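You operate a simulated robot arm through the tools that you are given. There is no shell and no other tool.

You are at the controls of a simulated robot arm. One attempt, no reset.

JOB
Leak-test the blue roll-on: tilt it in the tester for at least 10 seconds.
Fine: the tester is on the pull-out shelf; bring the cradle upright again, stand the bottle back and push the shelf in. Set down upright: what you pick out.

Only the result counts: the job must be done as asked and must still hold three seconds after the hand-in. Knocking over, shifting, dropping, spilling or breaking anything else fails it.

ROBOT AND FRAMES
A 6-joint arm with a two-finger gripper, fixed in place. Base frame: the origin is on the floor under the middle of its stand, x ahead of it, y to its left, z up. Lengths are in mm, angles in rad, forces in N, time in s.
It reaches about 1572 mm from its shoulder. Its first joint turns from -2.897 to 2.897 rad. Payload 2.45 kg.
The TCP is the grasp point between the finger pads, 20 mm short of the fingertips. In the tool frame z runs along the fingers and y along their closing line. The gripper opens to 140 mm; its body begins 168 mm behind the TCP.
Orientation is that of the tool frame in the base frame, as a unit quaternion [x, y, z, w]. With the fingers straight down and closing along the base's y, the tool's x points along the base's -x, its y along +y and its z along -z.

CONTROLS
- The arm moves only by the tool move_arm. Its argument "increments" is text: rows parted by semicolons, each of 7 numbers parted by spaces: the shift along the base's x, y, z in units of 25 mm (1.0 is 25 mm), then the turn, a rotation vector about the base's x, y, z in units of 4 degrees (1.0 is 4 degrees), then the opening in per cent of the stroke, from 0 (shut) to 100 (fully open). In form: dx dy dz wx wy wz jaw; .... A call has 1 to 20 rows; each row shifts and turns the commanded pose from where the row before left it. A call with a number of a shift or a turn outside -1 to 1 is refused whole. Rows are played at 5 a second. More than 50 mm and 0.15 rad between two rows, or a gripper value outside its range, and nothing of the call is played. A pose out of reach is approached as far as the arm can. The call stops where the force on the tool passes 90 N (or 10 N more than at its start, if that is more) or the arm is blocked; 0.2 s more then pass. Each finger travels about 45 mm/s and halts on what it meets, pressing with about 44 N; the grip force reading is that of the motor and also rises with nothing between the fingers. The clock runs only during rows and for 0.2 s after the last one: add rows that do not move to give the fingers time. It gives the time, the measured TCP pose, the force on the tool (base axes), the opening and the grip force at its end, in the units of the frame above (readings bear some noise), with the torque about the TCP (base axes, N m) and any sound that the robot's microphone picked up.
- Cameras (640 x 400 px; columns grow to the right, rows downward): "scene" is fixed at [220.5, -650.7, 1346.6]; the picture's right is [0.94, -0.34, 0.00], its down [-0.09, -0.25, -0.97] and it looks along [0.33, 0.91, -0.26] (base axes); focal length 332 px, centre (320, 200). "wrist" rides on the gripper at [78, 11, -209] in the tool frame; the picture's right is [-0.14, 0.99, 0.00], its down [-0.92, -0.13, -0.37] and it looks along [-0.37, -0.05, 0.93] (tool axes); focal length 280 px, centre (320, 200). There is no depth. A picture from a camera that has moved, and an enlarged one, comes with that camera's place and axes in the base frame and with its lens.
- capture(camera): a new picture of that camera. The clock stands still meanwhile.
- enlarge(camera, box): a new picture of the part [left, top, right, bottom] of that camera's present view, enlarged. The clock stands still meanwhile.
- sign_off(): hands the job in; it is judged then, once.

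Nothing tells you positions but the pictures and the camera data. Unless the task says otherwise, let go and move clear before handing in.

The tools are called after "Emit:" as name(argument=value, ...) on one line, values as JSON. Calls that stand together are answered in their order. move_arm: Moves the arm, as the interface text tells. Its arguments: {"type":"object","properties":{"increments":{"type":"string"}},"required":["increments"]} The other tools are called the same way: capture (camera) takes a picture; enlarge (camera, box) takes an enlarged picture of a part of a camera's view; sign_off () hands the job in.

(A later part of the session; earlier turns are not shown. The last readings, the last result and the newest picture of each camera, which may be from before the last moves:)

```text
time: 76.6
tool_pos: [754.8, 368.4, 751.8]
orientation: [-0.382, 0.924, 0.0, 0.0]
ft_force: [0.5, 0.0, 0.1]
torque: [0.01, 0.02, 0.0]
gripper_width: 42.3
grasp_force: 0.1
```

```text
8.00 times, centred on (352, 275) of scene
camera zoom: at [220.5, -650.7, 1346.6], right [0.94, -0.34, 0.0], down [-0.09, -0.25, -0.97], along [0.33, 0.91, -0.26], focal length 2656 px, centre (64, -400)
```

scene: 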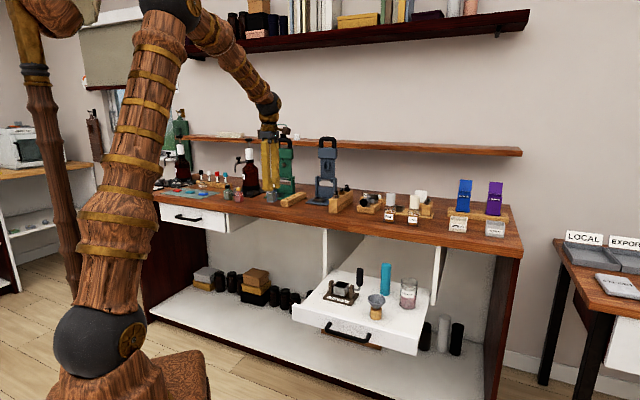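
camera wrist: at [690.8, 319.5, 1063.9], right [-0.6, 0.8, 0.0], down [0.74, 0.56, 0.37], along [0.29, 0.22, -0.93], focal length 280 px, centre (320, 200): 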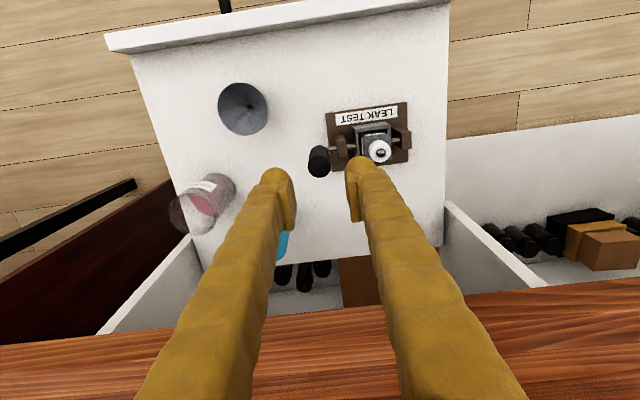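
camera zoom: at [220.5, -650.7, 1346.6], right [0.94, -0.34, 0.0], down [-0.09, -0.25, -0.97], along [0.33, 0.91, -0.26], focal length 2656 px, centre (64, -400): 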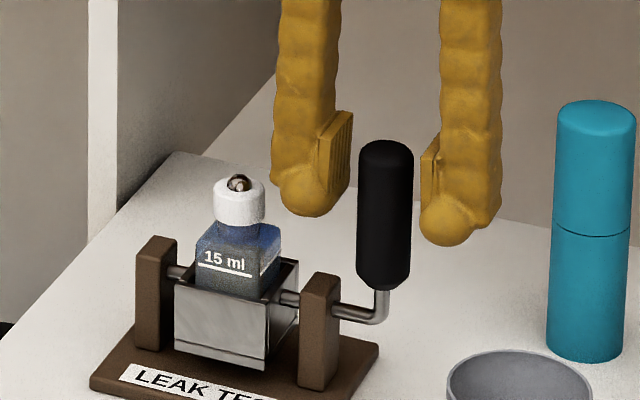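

The pads straddle the crank grip evenly. Closing on it.

Emit:
move_arm(increments="0 0 0 0 0 0 20; 0 0 0 0 0 0 10; 0 0 0 0 0 0 0; 0 0 0 0 0 0 0; 0 0 0 0 0 0 0")

Emit:
enlarge(camera="scene", box=[312, 250, 392, 300])

```text
time: 77.8
tool_pos: [755.4, 368.8, 750.4]
orientation: [-0.383, 0.924, 0.0, 0.0]
ft_force: [13.5, -12.2, -6.2]
torque: [-0.12, -0.09, -0.03]
gripper_width: 24.1
grasp_force: 45.0
```

```text
8.00 times, centred on (352, 275) of scene
camera zoom: at [220.5, -650.7, 1346.6], right [0.94, -0.34, 0.0], down [-0.09, -0.25, -0.97], along [0.33, 0.91, -0.26], focal length 2656 px, centre (64, -400)
```

zoom: 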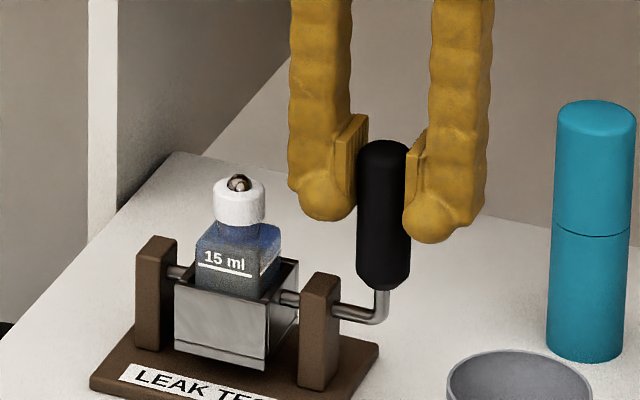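

Gripped, with a slight sideways load (the TCP should sit ~1 mm further along the bench). I now swing the crank toward the front along its arc, rotating the tool along with it for the first 15°, then check.

Emit:
move_arm(increments="0.028 -0.028 0 0 0 0 0; -0.18 -0.18 -0.011 0.884 -0.884 0 0; -0.178 -0.178 -0.033 0.884 -0.884 0 0; -0.176 -0.176 -0.055 0.884 -0.884 0 0; 0 0 0 0 0 0 0")

Emit:
enlarge(camera="scene", box=[312, 250, 392, 300])

```text
time: 79.0
tool_pos: [741.3, 354.1, 748.5]
orientation: [-0.38, 0.916, 0.049, 0.121]
ft_force: [-4.3, 0.7, 2.7]
torque: [-0.03, 0.08, -0.03]
gripper_width: 24.3
grasp_force: 44.7
```

```text
8.00 times, centred on (352, 275) of scene
camera zoom: at [220.5, -650.7, 1346.6], right [0.94, -0.34, 0.0], down [-0.09, -0.25, -0.97], along [0.33, 0.91, -0.26], focal length 2656 px, centre (64, -400)
```

zoom: 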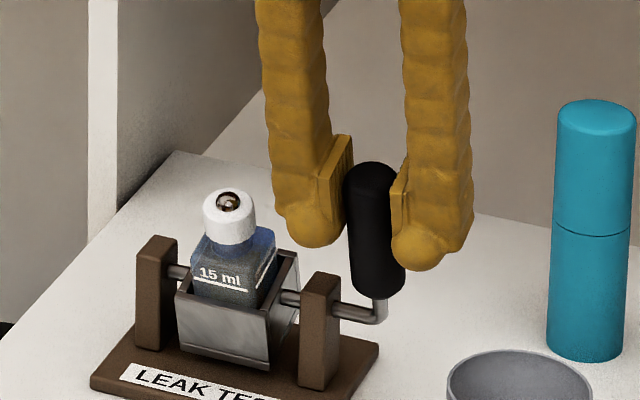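

The cradle follows the crank and the shelf stays put. Continuing to about 45°.

Emit:
move_arm(increments="-0.172 -0.172 -0.077 0.884 -0.884 0 0; -0.166 -0.166 -0.098 0.884 -0.884 0 0; -0.16 -0.16 -0.118 0.884 -0.884 0 0; -0.152 -0.152 -0.137 0 0 0 0; -0.143 -0.143 -0.155 0 0 0 0; -0.133 -0.133 -0.172 0 0 0 0; 0 0 0 0 0 0 0")

Emit:
enlarge(camera="scene", box=[312, 250, 392, 300])

```text
time: 79.8
tool_pos: [719.0, 331.8, 736.2]
orientation: [-0.415, 0.886, 0.08, 0.189]
ft_force: [12.1, -14.6, -4.1]
torque: [-0.34, -0.01, -0.15]
gripper_width: 24.2
grasp_force: 45.3
out of reach, approached as far as the arm can: row 3
stopped in row 4: the force on the tool passed its limit at 100 N (the readings are from after the stop); the commanded pose is now the measured one
```

```text
8.00 times, centred on (352, 275) of scene
camera zoom: at [220.5, -650.7, 1346.6], right [0.94, -0.34, 0.0], down [-0.09, -0.25, -0.97], along [0.33, 0.91, -0.26], focal length 2656 px, centre (64, -400)
```

zoom: 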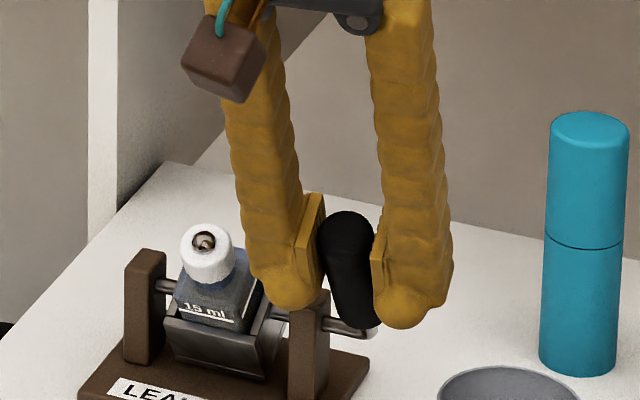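

The wrist came near a singular posture and twisted slightly, which raised the force; the shelf slid out about 8 mm, but bottle and cradle are fine at roughly 35° tilt. I'll first ease the tool back toward vertical and un-twist it in place, still holding the crank.

Emit:
move_arm(increments="0 0 0 -0.4 0.42 -0.21 0; 0 0 0 -0.4 0.42 -0.21 0; 0 0 0 -0.4 0.42 -0.21 0; 0 0 0 0 0 0 0")

Emit:
enlarge(camera="scene", box=[312, 250, 392, 300])

```text
time: 80.8
tool_pos: [720.3, 334.0, 736.8]
orientation: [-0.4, 0.904, 0.058, 0.135]
ft_force: [42.1, -23.5, 16.8]
torque: [0.64, -1.3, -0.26]
gripper_width: 24.3
grasp_force: 44.8
```

```text
8.00 times, centred on (352, 275) of scene
camera zoom: at [220.5, -650.7, 1346.6], right [0.94, -0.34, 0.0], down [-0.09, -0.25, -0.97], along [0.33, 0.91, -0.26], focal length 2656 px, centre (64, -400)
```

zoom: 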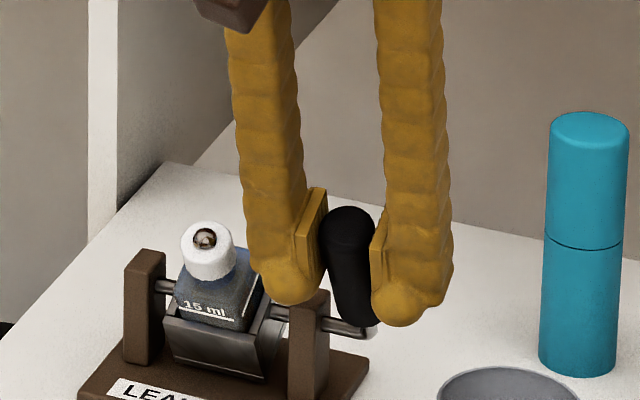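

Some side load and pad friction remain (crank still firmly held, about 37° of tilt). I correct the sideways offset, continue untwisting the tool toward vertical, and follow the arc a little further.

Emit:
move_arm(increments="0.05 -0.05 0 0 0 -0.2 0; -0.139 -0.139 -0.162 -0.3 0.3 -0.2 0; -0.129 -0.129 -0.178 -0.3 0.3 -0.2 0; 0 0 0 0 0 0 0")

Emit:
enlarge(camera="scene", box=[312, 250, 392, 300])

```text
time: 81.8
tool_pos: [712.1, 325.7, 727.8]
orientation: [-0.383, 0.917, 0.045, 0.106]
ft_force: [15.2, -6.0, 12.9]
torque: [0.61, -0.74, -0.24]
gripper_width: 24.4
grasp_force: 45.2
```

```text
8.00 times, centred on (352, 275) of scene
camera zoom: at [220.5, -650.7, 1346.6], right [0.94, -0.34, 0.0], down [-0.09, -0.25, -0.97], along [0.33, 0.91, -0.26], focal length 2656 px, centre (64, -400)
```

zoom: 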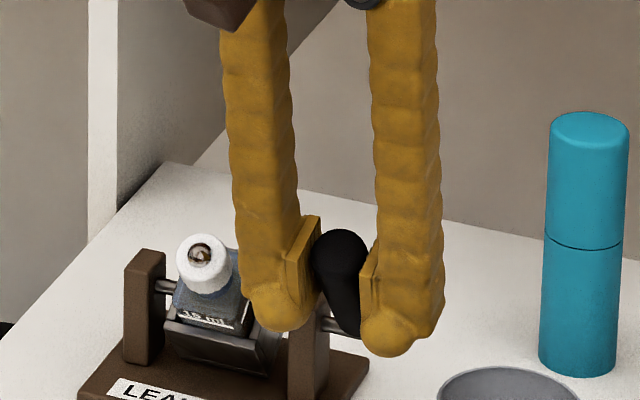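

Works well: tilt now about 47°, shelf steady. Continuing along the arc.

Emit:
move_arm(increments="-0.117 -0.117 -0.194 -0.25 0.25 0 0; -0.105 -0.105 -0.208 -0.25 0.25 0 0; -0.091 -0.091 -0.219 -0.25 0.25 0 0; -0.078 -0.078 -0.23 -0.25 0.25 0 0; 0 0 0 0 0 0 0")

Emit:
enlarge(camera="scene", box=[312, 250, 392, 300])

```text
time: 83.0
tool_pos: [702.6, 315.5, 706.6]
orientation: [-0.384, 0.921, 0.026, 0.062]
ft_force: [0.9, -1.6, 16.8]
torque: [0.73, -0.65, -0.1]
gripper_width: 20.9
grasp_force: 45.1
```

```text
8.00 times, centred on (352, 275) of scene
camera zoom: at [220.5, -650.7, 1346.6], right [0.94, -0.34, 0.0], down [-0.09, -0.25, -0.97], along [0.33, 0.91, -0.26], focal length 2656 px, centre (64, -400)
```

zoom: 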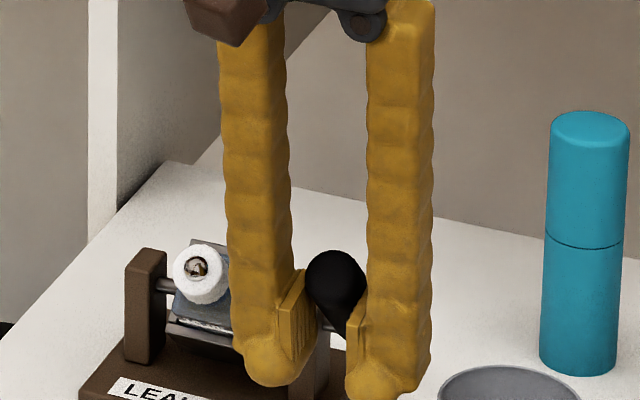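

The crank is at roughly 60°, but the pads are gripping the crank below its middle (width fell to 20.9 mm). Before going on I look through the wrist camera.

Emit:
capture(camera="wrist")

Emit:
enlarge(camera="wrist", box=[256, 110, 416, 210])

Emit:
enlarge(camera="scene", box=[328, 270, 368, 295])

```text
taken
camera wrist: at [620.8, 247.2, 902.7], right [-0.61, 0.79, 0.02], down [0.7, 0.52, 0.49], along [0.38, 0.31, -0.87], focal length 280 px, centre (320, 200)
```

wrist: 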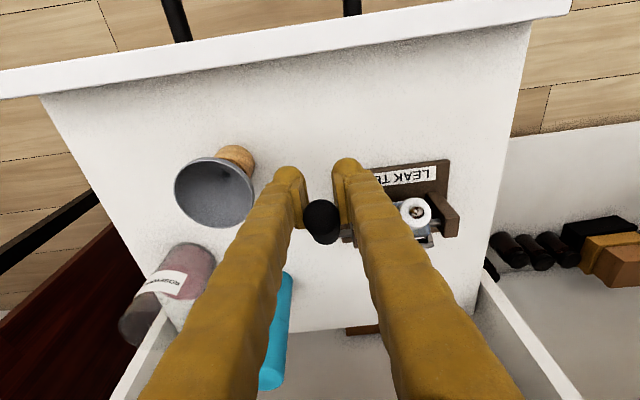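

```text
4.00 times, centred on (336, 160) of wrist
camera zoom: at [620.8, 247.2, 902.7], right [-0.61, 0.79, 0.02], down [0.7, 0.52, 0.49], along [0.38, 0.31, -0.87], focal length 1122 px, centre (256, 360)
```

zoom: 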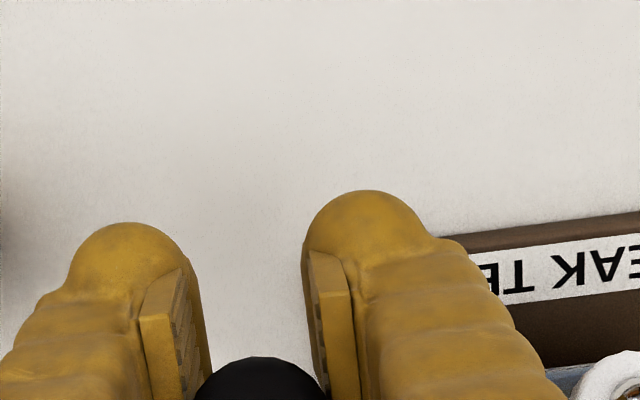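

```text
16.00 times, centred on (348, 282) of scene
camera zoom: at [220.5, -650.7, 1346.6], right [0.94, -0.34, 0.0], down [-0.09, -0.25, -0.97], along [0.33, 0.91, -0.26], focal length 5311 px, centre (-128, -1120)
```

zoom: 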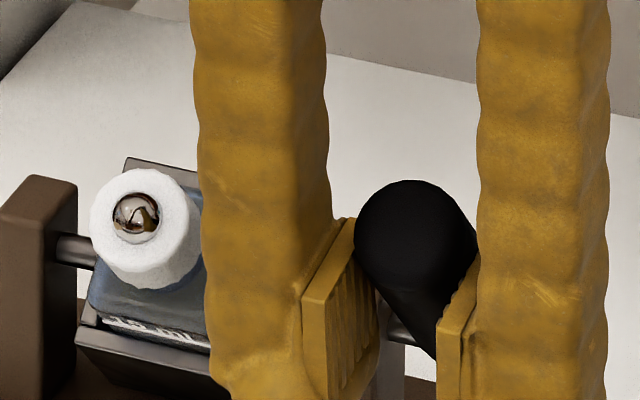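

The handle has stayed at about 47° while the pads slid down along it. I'll loosen slightly, move back up to the right spot on the crank grip and take it again, watching whether the crank stays put.

Emit:
move_arm(increments="0 0 0 0 0 0 20; 0 0 0 0 0 0 20")

Emit:
enlarge(camera="scene", box=[312, 250, 392, 300])

```text
time: 83.7
tool_pos: [701.9, 315.0, 706.6]
orientation: [-0.384, 0.921, 0.026, 0.061]
ft_force: [-0.1, 0.4, 0.3]
torque: [-0.01, 0.01, 0.01]
gripper_width: 27.9
grasp_force: 0.1
```

```text
8.00 times, centred on (352, 275) of scene
camera zoom: at [220.5, -650.7, 1346.6], right [0.94, -0.34, 0.0], down [-0.09, -0.25, -0.97], along [0.33, 0.91, -0.26], focal length 2656 px, centre (64, -400)
```

zoom: 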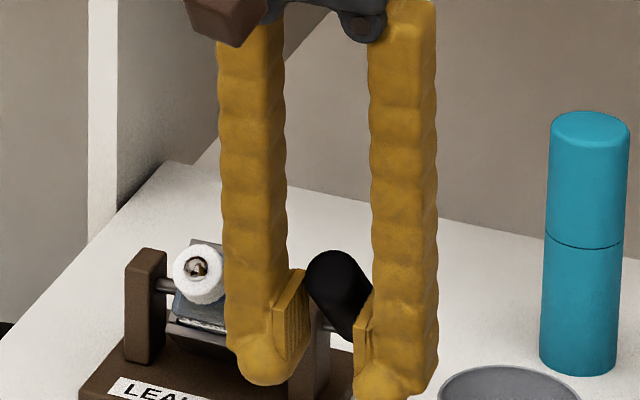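

The crank holds its angle by itself when loosened, so I can simply push it over from above with shut fingers. I raise straight up around the crank, then shut the fingers.

Emit:
move_arm(increments="0 0 0.6 0 0 0 20; 0 0 0.8 0 0 0 20; 0 0 0.8 -0.4 0.4 0 20; 0 0 0.8 -0.4 0.4 0 20; 0 0 0.8 -0.4 0.4 0 20; 0 0 0.6 0 0 0 0; 0 0 0 0 0 0 0; 0 0 0 0 0 0 0; 0 0 0 0 0 0 0")

Emit:
capture(camera="wrist")

Emit:
enlarge(camera="scene", box=[328, 262, 376, 292])

```text
time: 85.7
tool_pos: [703.2, 314.2, 816.5]
orientation: [-0.385, 0.923, 0.003, 0.006]
ft_force: [0.0, -0.6, -0.8]
torque: [-0.02, -0.01, -0.01]
gripper_width: 0.0
grasp_force: 28.9
```

```text
taken
camera wrist: at [638.6, 264.1, 1023.3], right [-0.61, 0.8, 0.0], down [0.74, 0.56, 0.38], along [0.3, 0.23, -0.92], focal length 280 px, centre (320, 200)
```

wrist: 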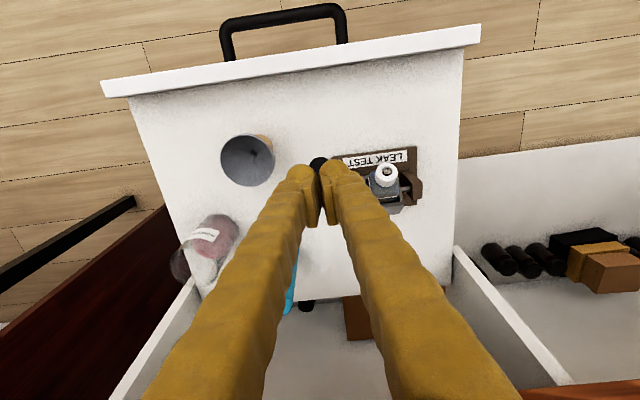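

```text
13.33 times, centred on (352, 277) of scene
camera zoom: at [220.5, -650.7, 1346.6], right [0.94, -0.34, 0.0], down [-0.09, -0.25, -0.97], along [0.33, 0.91, -0.26], focal length 4426 px, centre (-107, -827)
```

zoom: 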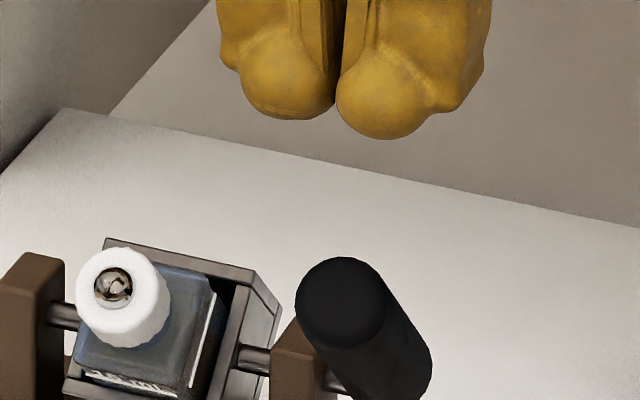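

The cradle stands by itself at about 50° with the bottle safely in the pocket. Zoom to measure the crank grip.

Emit:
enlarge(camera="wrist", box=[300, 130, 444, 220])

```text
4.44 times, centred on (372, 175) of wrist
camera zoom: at [638.6, 264.1, 1023.3], right [-0.61, 0.8, 0.0], down [0.74, 0.56, 0.38], along [0.3, 0.23, -0.92], focal length 1246 px, centre (89, 311)
```

zoom: 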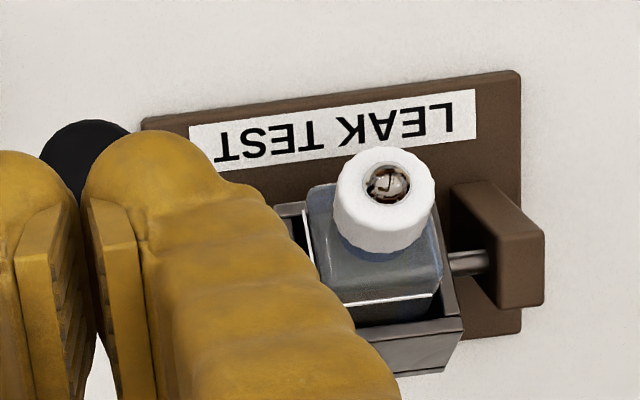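

The crank grip end is at about d ≈ 720, z ≈ 735 (tilt ≈ 49°). I bring the shut fingertips above and behind it and push it over gently in an arc to about 70°.

Emit:
move_arm(increments="0.433 0.433 -0.93 0 0 0 0; 0.433 0.433 -0.93 -0.1 0.1 0 0; -0.158 -0.158 -0.328 0 0 0 0; -0.158 -0.158 -0.328 0 0 0 0; -0.164 -0.164 -0.178 0 0 0 0; -0.164 -0.164 -0.178 0 0 0 0; -0.139 -0.139 -0.216 0 0 0 0; -0.139 -0.139 -0.216 0 0 0 0; 0 0 0 0 0 0 0")

Emit:
enlarge(camera="scene", box=[312, 250, 392, 300])

Emit:
enlarge(camera="wrist", box=[300, 130, 444, 220])

```text
time: 87.7
tool_pos: [702.3, 313.0, 735.0]
orientation: [-0.384, 0.923, 0.001, 0.003]
ft_force: [-1.4, 5.6, 21.9]
torque: [-0.02, 0.2, -0.2]
gripper_width: 0.1
grasp_force: 29.7
```

```text
8.00 times, centred on (352, 275) of scene
camera zoom: at [220.5, -650.7, 1346.6], right [0.94, -0.34, 0.0], down [-0.09, -0.25, -0.97], along [0.33, 0.91, -0.26], focal length 2656 px, centre (64, -400)
```

zoom: 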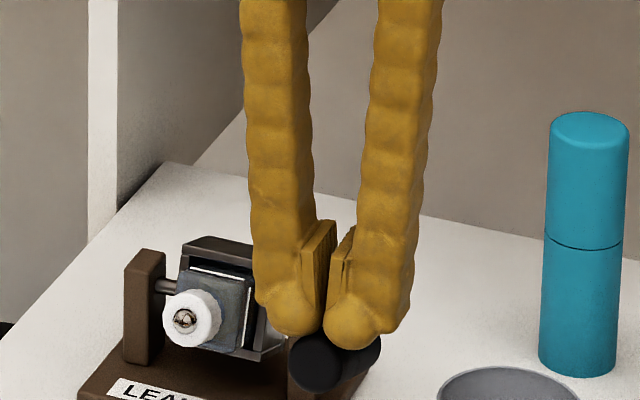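

```text
4.44 times, centred on (372, 175) of wrist
camera zoom: at [638.4, 264.2, 941.9], right [-0.61, 0.8, 0.0], down [0.74, 0.56, 0.37], along [0.3, 0.23, -0.93], focal length 1246 px, centre (89, 311)
```

zoom: 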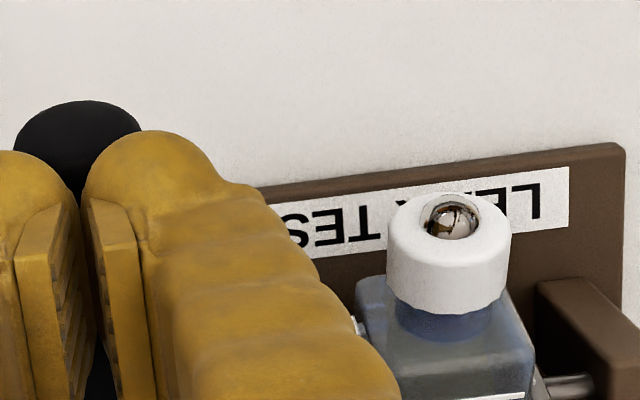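

The crank is stiff (about 20 N to push) and holds wherever it is left; the bottle is at about 70° and secure. I push on to about 90°.

Emit:
move_arm(increments="-0.112 -0.112 -0.248 0 0 0 0; -0.112 -0.112 -0.248 0 0 0 0; -0.09 -0.09 -0.26 0 0 0 0; 0 0 0 0 0 0 0")

Emit:
enlarge(camera="scene", box=[312, 250, 392, 300])

Emit:
enlarge(camera="wrist", box=[300, 130, 444, 220])

```text
time: 88.1
tool_pos: [702.5, 313.3, 733.0]
orientation: [-0.384, 0.923, 0.001, 0.009]
ft_force: [-6.6, 15.3, 41.5]
torque: [0.08, 0.49, -0.41]
gripper_width: 6.1
grasp_force: 29.4
stopped in row 2: the force on the tool passed its limit at 103 N (the readings are from after the stop); the commanded pose is now the measured one
```

```text
8.00 times, centred on (352, 275) of scene
camera zoom: at [220.5, -650.7, 1346.6], right [0.94, -0.34, 0.0], down [-0.09, -0.25, -0.97], along [0.33, 0.91, -0.26], focal length 2656 px, centre (64, -400)
```

zoom: 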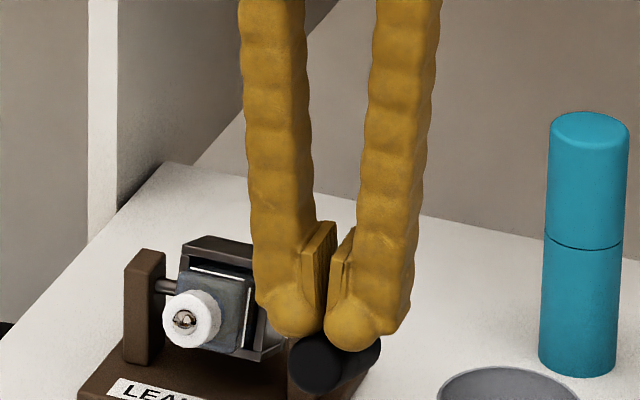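

```text
4.44 times, centred on (372, 175) of wrist
camera zoom: at [636.8, 263.7, 939.9], right [-0.61, 0.8, 0.0], down [0.73, 0.56, 0.38], along [0.31, 0.23, -0.92], focal length 1246 px, centre (89, 311)
```

zoom: 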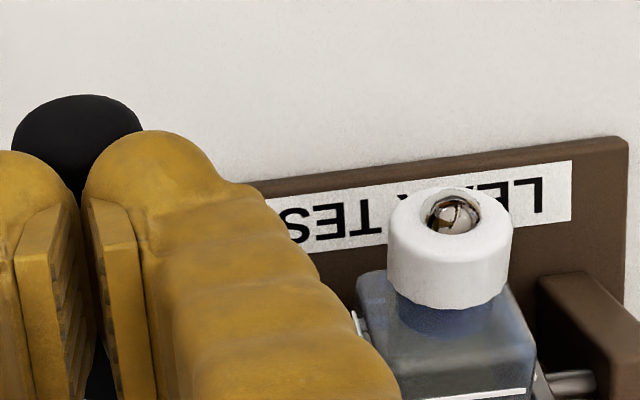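

The cradle has reached its end stop at about 70° with the bottle firmly in the pocket. I ease the pressure a touch and hold here, letting well over 10 s pass.

Emit:
move_arm(increments="0 0 0.05 0 0 0 0; 0 0 0 0 0 0 0; 0 0 0 0 0 0 0; 0 0 0 0 0 0 0; 0 0 0 0 0 0 0; 0 0 0 0 0 0 0; 0 0 0 0 0 0 0; 0 0 0 0 0 0 0; 0 0 0 0 0 0 0; 0 0 0 0 0 0 0; 0 0 0 0 0 0 0; 0 0 0 0 0 0 0; 0 0 0 0 0 0 0; 0 0 0 0 0 0 0; 0 0 0 0 0 0 0; 0 0 0 0 0 0 0; 0 0 0 0 0 0 0; 0 0 0 0 0 0 0; 0 0 0 0 0 0 0; 0 0 0 0 0 0 0")

Emit:
enlarge(camera="scene", box=[312, 250, 392, 300])

```text
time: 92.3
tool_pos: [702.4, 313.1, 732.7]
orientation: [-0.384, 0.923, 0.001, 0.006]
ft_force: [12.2, 28.7, 51.2]
torque: [0.2, 0.4, -0.27]
gripper_width: 5.9
grasp_force: 29.5
```

```text
8.00 times, centred on (352, 275) of scene
camera zoom: at [220.5, -650.7, 1346.6], right [0.94, -0.34, 0.0], down [-0.09, -0.25, -0.97], along [0.33, 0.91, -0.26], focal length 2656 px, centre (64, -400)
```

zoom: 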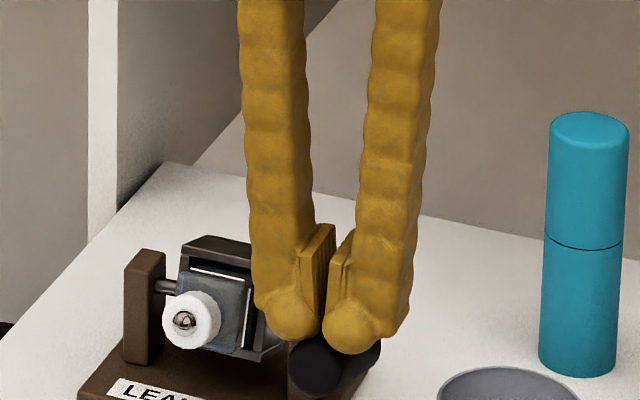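

The bottle is still safely tilted. I relax the pressure a bit more and keep waiting.

Emit:
move_arm(increments="0 0 0.06 0 0 0 0; 0 0 0 0 0 0 0; 0 0 0 0 0 0 0; 0 0 0 0 0 0 0; 0 0 0 0 0 0 0; 0 0 0 0 0 0 0; 0 0 0 0 0 0 0; 0 0 0 0 0 0 0; 0 0 0 0 0 0 0; 0 0 0 0 0 0 0; 0 0 0 0 0 0 0; 0 0 0 0 0 0 0; 0 0 0 0 0 0 0; 0 0 0 0 0 0 0; 0 0 0 0 0 0 0; 0 0 0 0 0 0 0; 0 0 0 0 0 0 0; 0 0 0 0 0 0 0; 0 0 0 0 0 0 0; 0 0 0 0 0 0 0")

Emit:
move_arm(increments="0 0 0 0 0 0 0; 0 0 0 0 0 0 0; 0 0 0 0 0 0 0; 0 0 0 0 0 0 0; 0 0 0 0 0 0 0; 0 0 0 0 0 0 0; 0 0 0 0 0 0 0; 0 0 0 0 0 0 0; 0 0 0 0 0 0 0; 0 0 0 0 0 0 0; 0 0 0 0 0 0 0; 0 0 0 0 0 0 0; 0 0 0 0 0 0 0; 0 0 0 0 0 0 0; 0 0 0 0 0 0 0; 0 0 0 0 0 0 0; 0 0 0 0 0 0 0; 0 0 0 0 0 0 0; 0 0 0 0 0 0 0; 0 0 0 0 0 0 0")

Emit:
move_arm(increments="0 0 0 0 0 0 0; 0 0 0 0 0 0 0; 0 0 0 0 0 0 0; 0 0 0 0 0 0 0; 0 0 0 0 0 0 0; 0 0 0 0 0 0 0; 0 0 0 0 0 0 0; 0 0 0 0 0 0 0; 0 0 0 0 0 0 0; 0 0 0 0 0 0 0; 0 0 0 0 0 0 0; 0 0 0 0 0 0 0; 0 0 0 0 0 0 0; 0 0 0 0 0 0 0; 0 0 0 0 0 0 0; 0 0 0 0 0 0 0; 0 0 0 0 0 0 0; 0 0 0 0 0 0 0; 0 0 0 0 0 0 0; 0 0 0 0 0 0 0")

Emit:
enlarge(camera="scene", box=[312, 250, 392, 300])

```text
time: 96.5
tool_pos: [701.1, 314.0, 733.5]
orientation: [-0.383, 0.924, 0.002, 0.007]
ft_force: [-9.0, 8.3, 33.0]
torque: [-0.09, 0.57, -0.17]
gripper_width: 5.9
grasp_force: 29.4
```

```text
time: 100.7
tool_pos: [701.8, 313.8, 732.8]
orientation: [-0.385, 0.923, 0.002, 0.007]
ft_force: [-0.7, 12.0, 28.1]
torque: [0.0, 0.34, -0.18]
gripper_width: 6.0
grasp_force: 29.2
```

```text
time: 104.9
tool_pos: [702.4, 313.0, 733.7]
orientation: [-0.385, 0.923, 0.002, 0.006]
ft_force: [2.2, 11.2, 27.3]
torque: [-0.04, 0.26, -0.15]
gripper_width: 5.6
grasp_force: 29.3
```

```text
8.00 times, centred on (352, 275) of scene
camera zoom: at [220.5, -650.7, 1346.6], right [0.94, -0.34, 0.0], down [-0.09, -0.25, -0.97], along [0.33, 0.91, -0.26], focal length 2656 px, centre (64, -400)
```

zoom: 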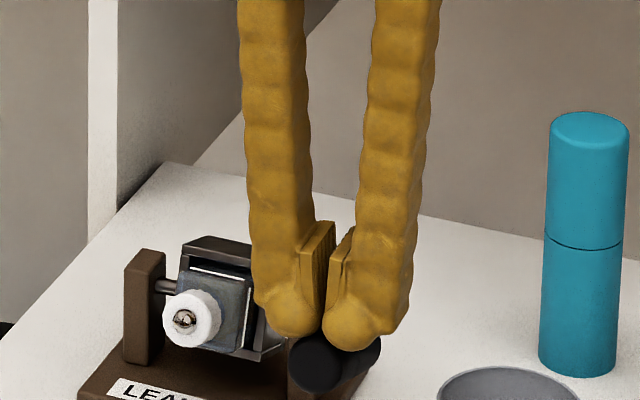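

More than 17 s have passed at full tilt. Now to bring the cradle upright: I lift off, open to about 32 mm, pitch the tool slightly and go down around the crank grip to take it by its sides.

Emit:
move_arm(increments="0 0 0.4 0 0 0 0; 0 0 0.8 0 0 0 23; -0.037 0.037 0.4 0.59 -0.59 0 23; 0 0 0 0.59 -0.59 0 23; 0 0 0 0.59 -0.59 0 23; 0 0 0 0 0 0 23")

Emit:
enlarge(camera="wrist", box=[240, 110, 432, 230])

Emit:
enlarge(camera="scene", box=[312, 250, 392, 300])

```text
time: 106.3
tool_pos: [702.3, 315.1, 775.3]
orientation: [-0.382, 0.919, 0.034, 0.087]
ft_force: [-0.5, -0.5, -0.2]
torque: [-0.03, -0.02, -0.01]
gripper_width: 32.3
grasp_force: 0.0
```

```text
3.33 times, centred on (336, 170) of wrist
camera zoom: at [611.1, 239.5, 963.3], right [-0.61, 0.79, 0.02], down [0.68, 0.5, 0.54], along [0.41, 0.34, -0.84], focal length 935 px, centre (267, 300)
```

zoom: 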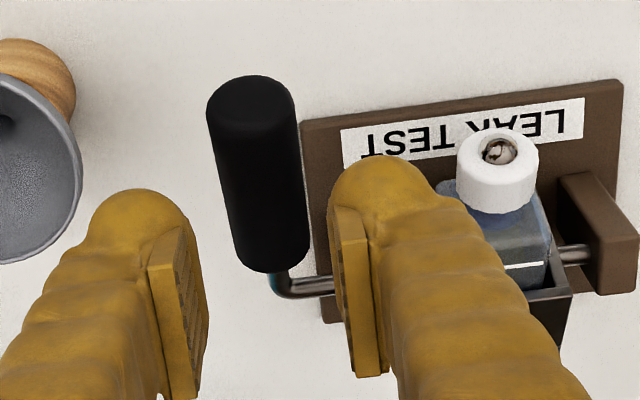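

```text
8.00 times, centred on (352, 275) of scene
camera zoom: at [220.5, -650.7, 1346.6], right [0.94, -0.34, 0.0], down [-0.09, -0.25, -0.97], along [0.33, 0.91, -0.26], focal length 2656 px, centre (64, -400)
```

zoom: 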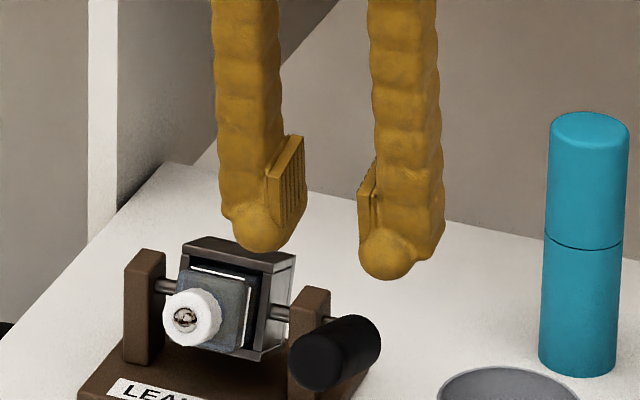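

The crank grip lies at about 71°, axis r ≈ 274. I take it a little nearer its pivot to keep the right-hand finger well clear of the funnel.

Emit:
move_arm(increments="0.266 0.266 0 0 0 0 21; 0 0 -0.8 0 0 0 21; 0 0 -0.8 0 0 0 21; 0 0 0 0 0 0 21")

Emit:
enlarge(camera="wrist", box=[240, 110, 432, 230])

Emit:
enlarge(camera="scene", box=[312, 250, 392, 300])

```text
time: 107.3
tool_pos: [707.5, 321.8, 734.4]
orientation: [-0.384, 0.919, 0.035, 0.087]
ft_force: [-0.6, 0.4, 0.0]
torque: [0.01, 0.0, -0.01]
gripper_width: 29.2
grasp_force: 0.1
```

```text
3.33 times, centred on (336, 170) of wrist
camera zoom: at [617.7, 246.7, 923.8], right [-0.61, 0.79, 0.02], down [0.68, 0.5, 0.53], along [0.41, 0.34, -0.84], focal length 935 px, centre (267, 300)
```

zoom: 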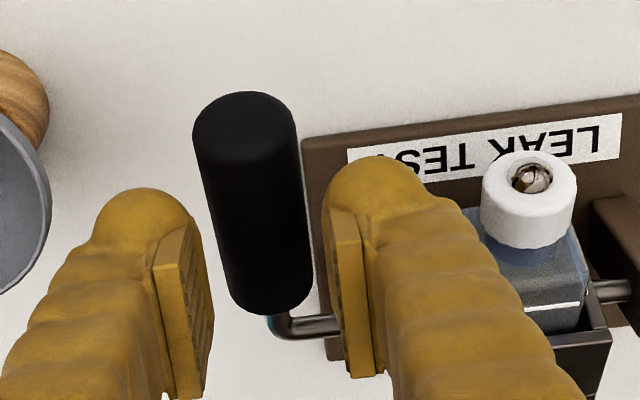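

```text
8.00 times, centred on (352, 275) of scene
camera zoom: at [220.5, -650.7, 1346.6], right [0.94, -0.34, 0.0], down [-0.09, -0.25, -0.97], along [0.33, 0.91, -0.26], focal length 2656 px, centre (64, -400)
```

zoom: 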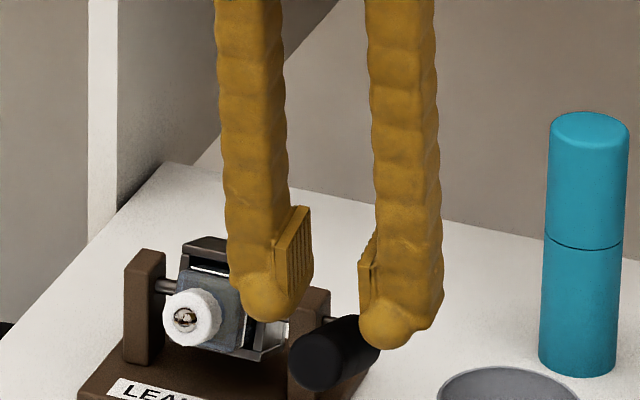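

Aligned; lowering the rest of the way around the crank grip.

Emit:
move_arm(increments="0.03 -0.03 -0.6 0 0 0 21; 0 0 -0.6 0 0 0 21; 0 0 -0.56 0 0 0 21; 0 0 0 0 0 0 21")

Emit:
enlarge(camera="wrist", box=[240, 130, 432, 250])

Emit:
enlarge(camera="scene", box=[312, 260, 392, 310])

```text
time: 108.3
tool_pos: [708.7, 320.6, 690.4]
orientation: [-0.383, 0.919, 0.035, 0.087]
ft_force: [-1.3, -1.0, 0.0]
torque: [-0.01, 0.0, 0.02]
gripper_width: 29.5
grasp_force: 0.2
```

```text
3.33 times, centred on (336, 190) of wrist
camera zoom: at [618.2, 245.5, 879.4], right [-0.61, 0.79, 0.02], down [0.68, 0.5, 0.53], along [0.41, 0.34, -0.84], focal length 935 px, centre (267, 233)
```

zoom: 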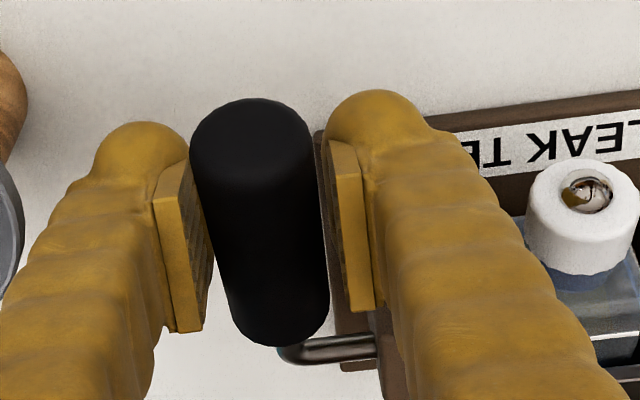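

```text
8.00 times, centred on (352, 285) of scene
camera zoom: at [220.5, -650.7, 1346.6], right [0.94, -0.34, 0.0], down [-0.09, -0.25, -0.97], along [0.33, 0.91, -0.26], focal length 2656 px, centre (64, -480)
```

zoom: 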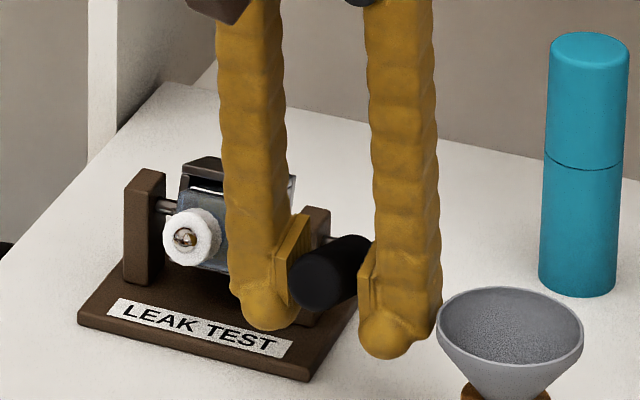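

The crank grip is well inside the pads. Closing, then lifting it back 25° by rotating hand and crank together around the pivot.

Emit:
move_arm(increments="0 0 0 0 0 0 10; 0 0 0 0 0 0 0; 0 0 0 0 0 0 0; 0 0 0 0 0 0 0")

Emit:
move_arm(increments="0.034 0.034 0.194 -0.884 0.884 0 0; 0.046 0.046 0.189 -0.884 0.884 0 0; 0.057 0.057 0.183 -0.884 0.884 0 0; 0 0 0 0 0 0 0")

Emit:
enlarge(camera="scene", box=[312, 260, 392, 310])

```text
time: 109.3
tool_pos: [708.9, 320.5, 689.6]
orientation: [-0.383, 0.919, 0.035, 0.087]
ft_force: [5.7, -5.0, -6.4]
torque: [-0.18, 0.19, -0.13]
gripper_width: 21.2
grasp_force: 45.0
```

```text
time: 110.3
tool_pos: [711.1, 324.5, 703.3]
orientation: [-0.385, 0.922, -0.016, -0.034]
ft_force: [10.1, -4.7, -25.9]
torque: [-0.8, 0.75, -0.15]
gripper_width: 21.4
grasp_force: 44.9
```

```text
8.00 times, centred on (352, 285) of scene
camera zoom: at [220.5, -650.7, 1346.6], right [0.94, -0.34, 0.0], down [-0.09, -0.25, -0.97], along [0.33, 0.91, -0.26], focal length 2656 px, centre (64, -480)
```

zoom: 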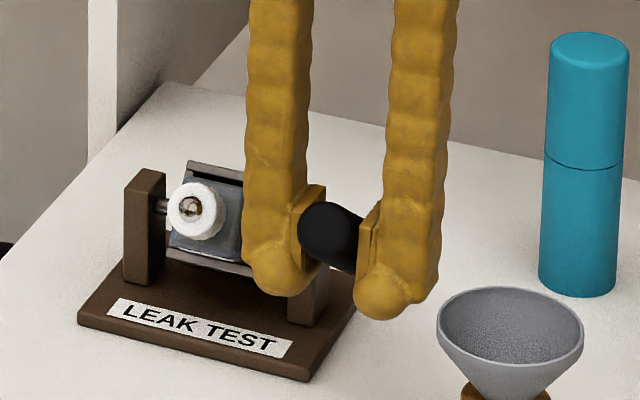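

Lifting works and the shelf stays put. Continuing another 15°.

Emit:
move_arm(increments="0.068 0.068 0.175 -0.884 0.884 0 0; 0.079 0.079 0.166 -0.884 0.884 0 0; 0.089 0.089 0.156 -0.884 0.884 0 0; 0 0 0 0 0 0 0")

Emit:
enlarge(camera="scene", box=[312, 250, 392, 300])

Emit:
capture(camera="scene")

```text
time: 111.3
tool_pos: [718.3, 331.0, 716.1]
orientation: [-0.38, 0.91, -0.065, -0.155]
ft_force: [7.3, -5.0, -25.3]
torque: [-0.7, 0.59, -0.11]
gripper_width: 21.6
grasp_force: 45.2
```

```text
8.00 times, centred on (352, 275) of scene
camera zoom: at [220.5, -650.7, 1346.6], right [0.94, -0.34, 0.0], down [-0.09, -0.25, -0.97], along [0.33, 0.91, -0.26], focal length 2656 px, centre (64, -400)
```

zoom: 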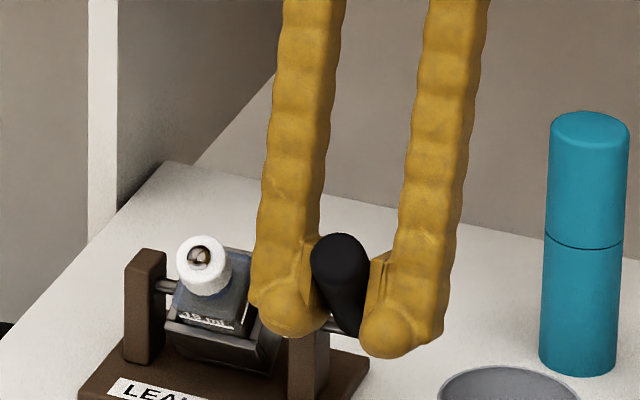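

```text
taken
```

scene: 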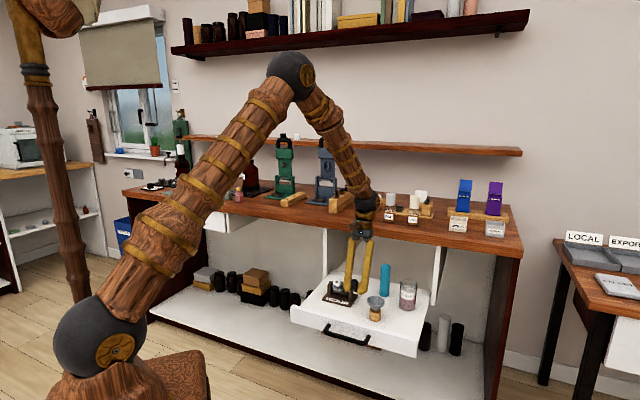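

The cradle is back to about 41°. I let go (it holds), rise, re-pitch the tool and take the crank grip again for the next stretch.

Emit:
move_arm(increments="0 0 0 0 0 0 21; 0 0 0 0 0 0 21; 0 0 0.8 0 0 0 21; 0 0 0.8 0 0 0 21; 0 0 0.8 0.93 -0.93 0 21; 0 0 0 0.93 -0.93 0 21; 0 0 0 0.93 -0.93 0 21; 0 0 0 0.93 -0.93 0 21; 0 0 0 0.93 -0.93 0 21; 0 0 0 0.93 -0.93 0 21; 0 0 0 0 0 0 21")

Emit:
enlarge(camera="wrist", box=[240, 110, 432, 230])

Emit:
enlarge(camera="scene", box=[312, 250, 392, 300])

```text
time: 113.7
tool_pos: [717.3, 329.5, 776.8]
orientation: [-0.383, 0.918, 0.039, 0.1]
ft_force: [0.2, 0.5, -0.3]
torque: [0.02, 0.01, 0.03]
gripper_width: 29.4
grasp_force: 0.0
```

```text
3.33 times, centred on (336, 170) of wrist
camera zoom: at [623.8, 250.8, 963.2], right [-0.61, 0.79, 0.03], down [0.67, 0.49, 0.56], along [0.43, 0.36, -0.83], focal length 935 px, centre (267, 300)
```

zoom: 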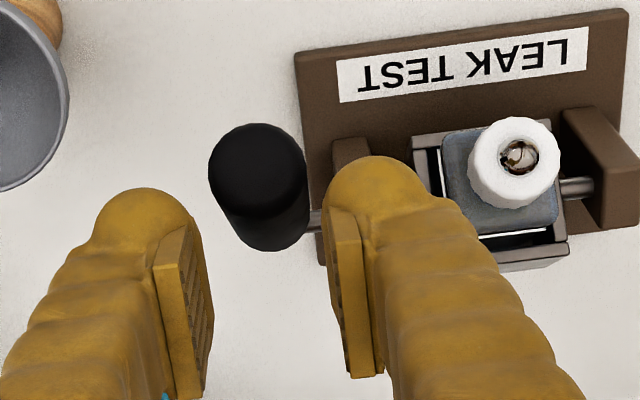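

```text
8.00 times, centred on (352, 275) of scene
camera zoom: at [220.5, -650.7, 1346.6], right [0.94, -0.34, 0.0], down [-0.09, -0.25, -0.97], along [0.33, 0.91, -0.26], focal length 2656 px, centre (64, -400)
```

zoom: 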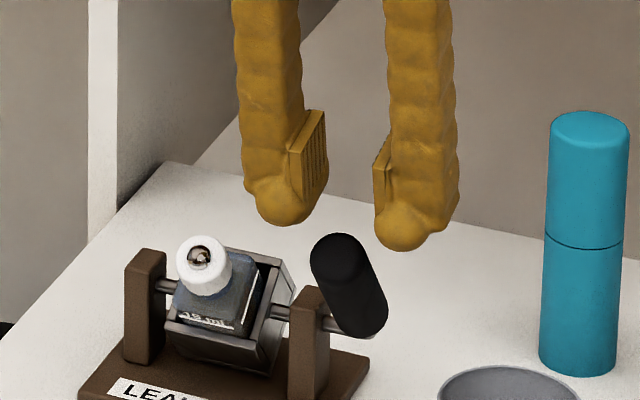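

Crank grip measured at about 42°. Lowering, gripping and rotating it up by a further ~15° first.

Emit:
move_arm(increments="0 0 -0.8 0 0 0 21; 0 0 -0.8 0 0 0 21; 0 0 -0.516 0 0 0 21; 0 0 0 0 0 0 21; 0 0 0 0 0 0 10; 0 0 0 0 0 0 0; 0 0 0 0 0 0 0; 0 0 0 0 0 0 0")

Emit:
move_arm(increments="0.115 0.115 0.146 -0.884 0.884 0 0; 0.124 0.124 0.132 -0.884 0.884 0 0; 0.132 0.132 0.116 -0.884 0.884 0 0; 0 0 0 0 0 0 0")

Emit:
enlarge(camera="scene", box=[312, 250, 392, 300])

```text
time: 115.5
tool_pos: [717.7, 329.2, 723.3]
orientation: [-0.383, 0.918, 0.04, 0.1]
ft_force: [-0.6, 3.5, -4.3]
torque: [-0.04, 0.06, 0.08]
gripper_width: 24.1
grasp_force: 45.1
```

```text
time: 116.5
tool_pos: [725.0, 339.7, 732.8]
orientation: [-0.385, 0.923, -0.011, -0.022]
ft_force: [-0.3, 4.8, -17.8]
torque: [-0.24, 0.27, 0.04]
gripper_width: 24.5
grasp_force: 45.5
```

```text
8.00 times, centred on (352, 275) of scene
camera zoom: at [220.5, -650.7, 1346.6], right [0.94, -0.34, 0.0], down [-0.09, -0.25, -0.97], along [0.33, 0.91, -0.26], focal length 2656 px, centre (64, -400)
```

zoom: 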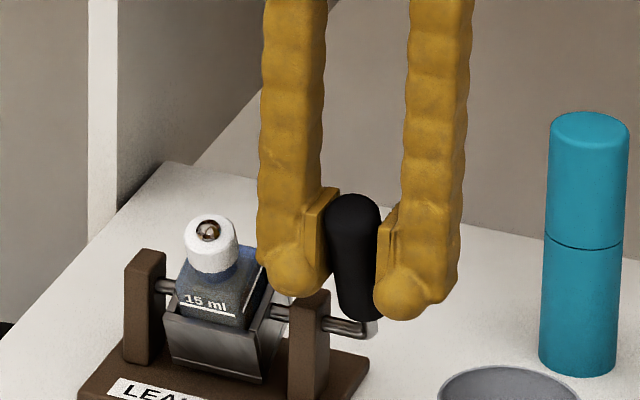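

Smooth: about 27° left. Continuing the rotation.

Emit:
move_arm(increments="0.138 0.138 0.099 -0.884 0.884 0 0; 0.144 0.144 0.082 -0.884 0.884 0 0; 0.148 0.148 0.064 -0.884 0.884 0 0; 0 0 0 0 0 0 0")

Emit:
enlarge(camera="scene", box=[312, 250, 392, 300])

```text
time: 117.5
tool_pos: [737.7, 349.4, 739.2]
orientation: [-0.38, 0.912, -0.059, -0.143]
ft_force: [-0.2, 1.7, -24.4]
torque: [-0.13, 0.15, 0.01]
gripper_width: 24.6
grasp_force: 45.5
```

```text
8.00 times, centred on (352, 275) of scene
camera zoom: at [220.5, -650.7, 1346.6], right [0.94, -0.34, 0.0], down [-0.09, -0.25, -0.97], along [0.33, 0.91, -0.26], focal length 2656 px, centre (64, -400)
```

zoom: 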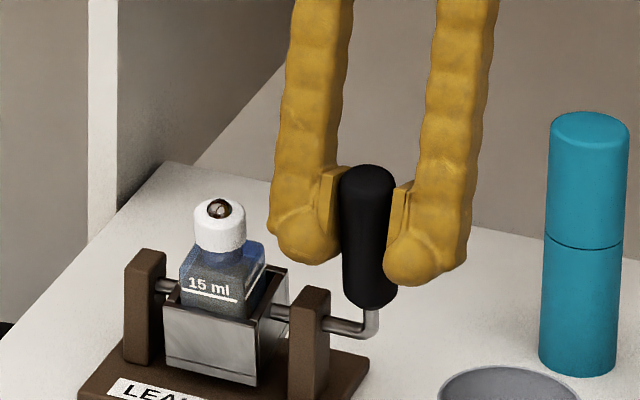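

About 11° remain. To keep the gripper body away from the bench edge I release, straighten the tool and regrip for the last bit.

Emit:
move_arm(increments="0 0 0 0 0 0 21; 0 0 0 0 0 0 21; 0 0 0.8 0 0 0 21; 0 0 0.8 0.84 -0.84 0 21; 0 0 0.8 0.84 -0.84 0 21; 0 0 0 0.84 -0.84 0 21; 0 0 0 0.84 -0.84 0 21; 0 0 0 0 0 0 21")

Emit:
enlarge(camera="wrist", box=[240, 90, 432, 210])

Emit:
enlarge(camera="scene", box=[320, 260, 384, 300])

```text
time: 119.3
tool_pos: [736.8, 350.5, 799.2]
orientation: [-0.385, 0.923, 0.004, 0.01]
ft_force: [0.4, -0.9, 0.8]
torque: [0.0, -0.04, 0.01]
gripper_width: 29.5
grasp_force: 0.1
```

```text
3.33 times, centred on (336, 150) of wrist
camera zoom: at [670.8, 298.1, 1005.7], right [-0.61, 0.79, 0.0], down [0.73, 0.56, 0.39], along [0.31, 0.24, -0.92], focal length 935 px, centre (267, 367)
```

zoom: 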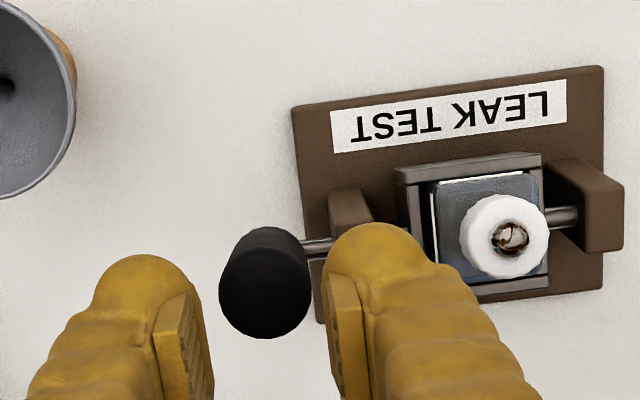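

```text
10.00 times, centred on (352, 280) of scene
camera zoom: at [220.5, -650.7, 1346.6], right [0.94, -0.34, 0.0], down [-0.09, -0.25, -0.97], along [0.33, 0.91, -0.26], focal length 3320 px, centre (0, -600)
```

zoom: 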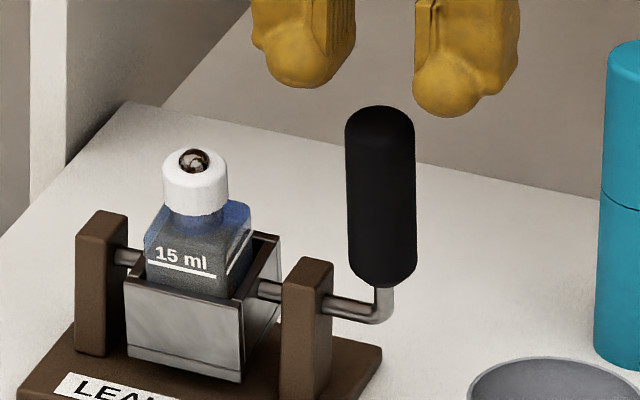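

About 12° left. Lowering around the crank grip, gripping, and rotating the final 12°.

Emit:
move_arm(increments="0.028 -0.028 -0.8 0 0 0 21; 0 0 -0.8 0 0 0 21; 0 0 -0.788 0 0 0 21; 0 0 0 0 0 0 10; 0 0 0 0 0 0 0; 0 0 0 0 0 0 0; 0 0 0 0 0 0 0")

Emit:
move_arm(increments="0.12 0.12 0.033 -0.707 0.707 0 0; 0.122 0.122 0.021 -0.707 0.707 0 0; 0.122 0.122 0.009 -0.707 0.707 0 0; 0 0 0 0 0 0 0")

Emit:
enlarge(camera="scene", box=[320, 260, 384, 300])

```text
time: 120.9
tool_pos: [736.6, 348.9, 739.5]
orientation: [-0.385, 0.923, 0.003, 0.01]
ft_force: [-13.6, 13.9, -0.2]
torque: [0.11, 0.16, 0.03]
gripper_width: 24.6
grasp_force: 44.8
```

```text
time: 121.9
tool_pos: [746.1, 358.8, 741.0]
orientation: [-0.383, 0.919, -0.037, -0.086]
ft_force: [-16.2, 19.9, -10.9]
torque: [0.97, -0.68, 0.06]
gripper_width: 24.6
grasp_force: 45.2
```

```text
10.00 times, centred on (352, 280) of scene
camera zoom: at [220.5, -650.7, 1346.6], right [0.94, -0.34, 0.0], down [-0.09, -0.25, -0.97], along [0.33, 0.91, -0.26], focal length 3320 px, centre (0, -600)
```

zoom: 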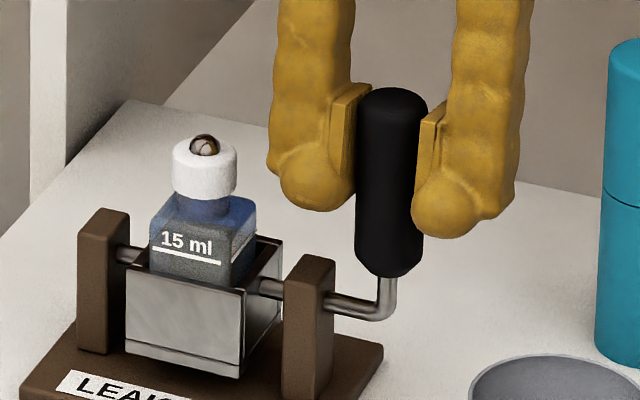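

The cradle looks upright. I release and rise to verify the angle of the crank and cradle.

Emit:
move_arm(increments="-0.02 0.02 0 0 0 0 0; 0 0 0 0 0 0 21; 0 0 0 0 0 0 21; 0 0 0.8 0.5 -0.5 0 21; 0 0 0.8 0.5 -0.5 0 21; 0 0 0.8 0.5 -0.5 0 21; 0 0 0.8 0.4 -0.4 0 21; 0 0 0.8 0 0 0 21; 0 0 0 0 0 0 21")

Emit:
enlarge(camera="wrist", box=[256, 90, 416, 190])

Emit:
enlarge(camera="scene", box=[320, 260, 384, 300])

```text
time: 123.9
tool_pos: [745.8, 359.1, 842.3]
orientation: [-0.385, 0.923, 0.0, 0.001]
ft_force: [-0.2, -0.2, 0.0]
torque: [-0.01, 0.02, 0.0]
gripper_width: 29.2
grasp_force: 0.1
```

```text
4.00 times, centred on (336, 140) of wrist
camera zoom: at [683.2, 310.8, 1049.7], right [-0.61, 0.79, 0.0], down [0.74, 0.56, 0.37], along [0.29, 0.22, -0.93], focal length 1122 px, centre (256, 440)
```

zoom: 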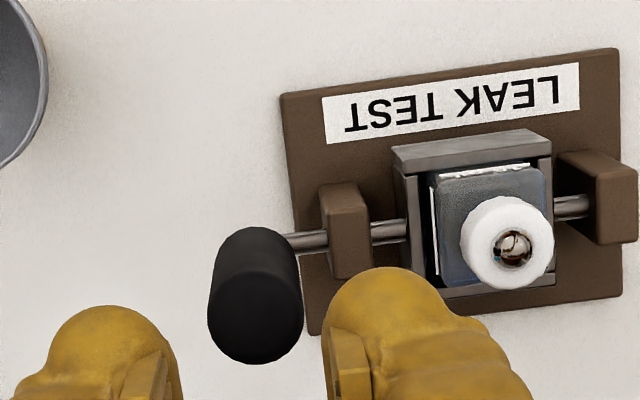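

```text
10.00 times, centred on (352, 280) of scene
camera zoom: at [220.5, -650.7, 1346.6], right [0.94, -0.34, 0.0], down [-0.09, -0.25, -0.97], along [0.33, 0.91, -0.26], focal length 3320 px, centre (0, -600)
```

zoom: 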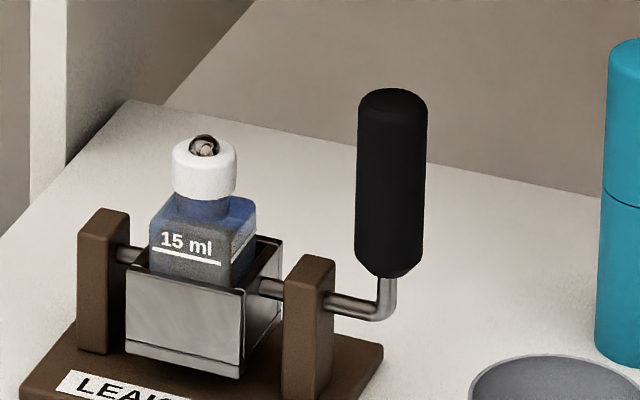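

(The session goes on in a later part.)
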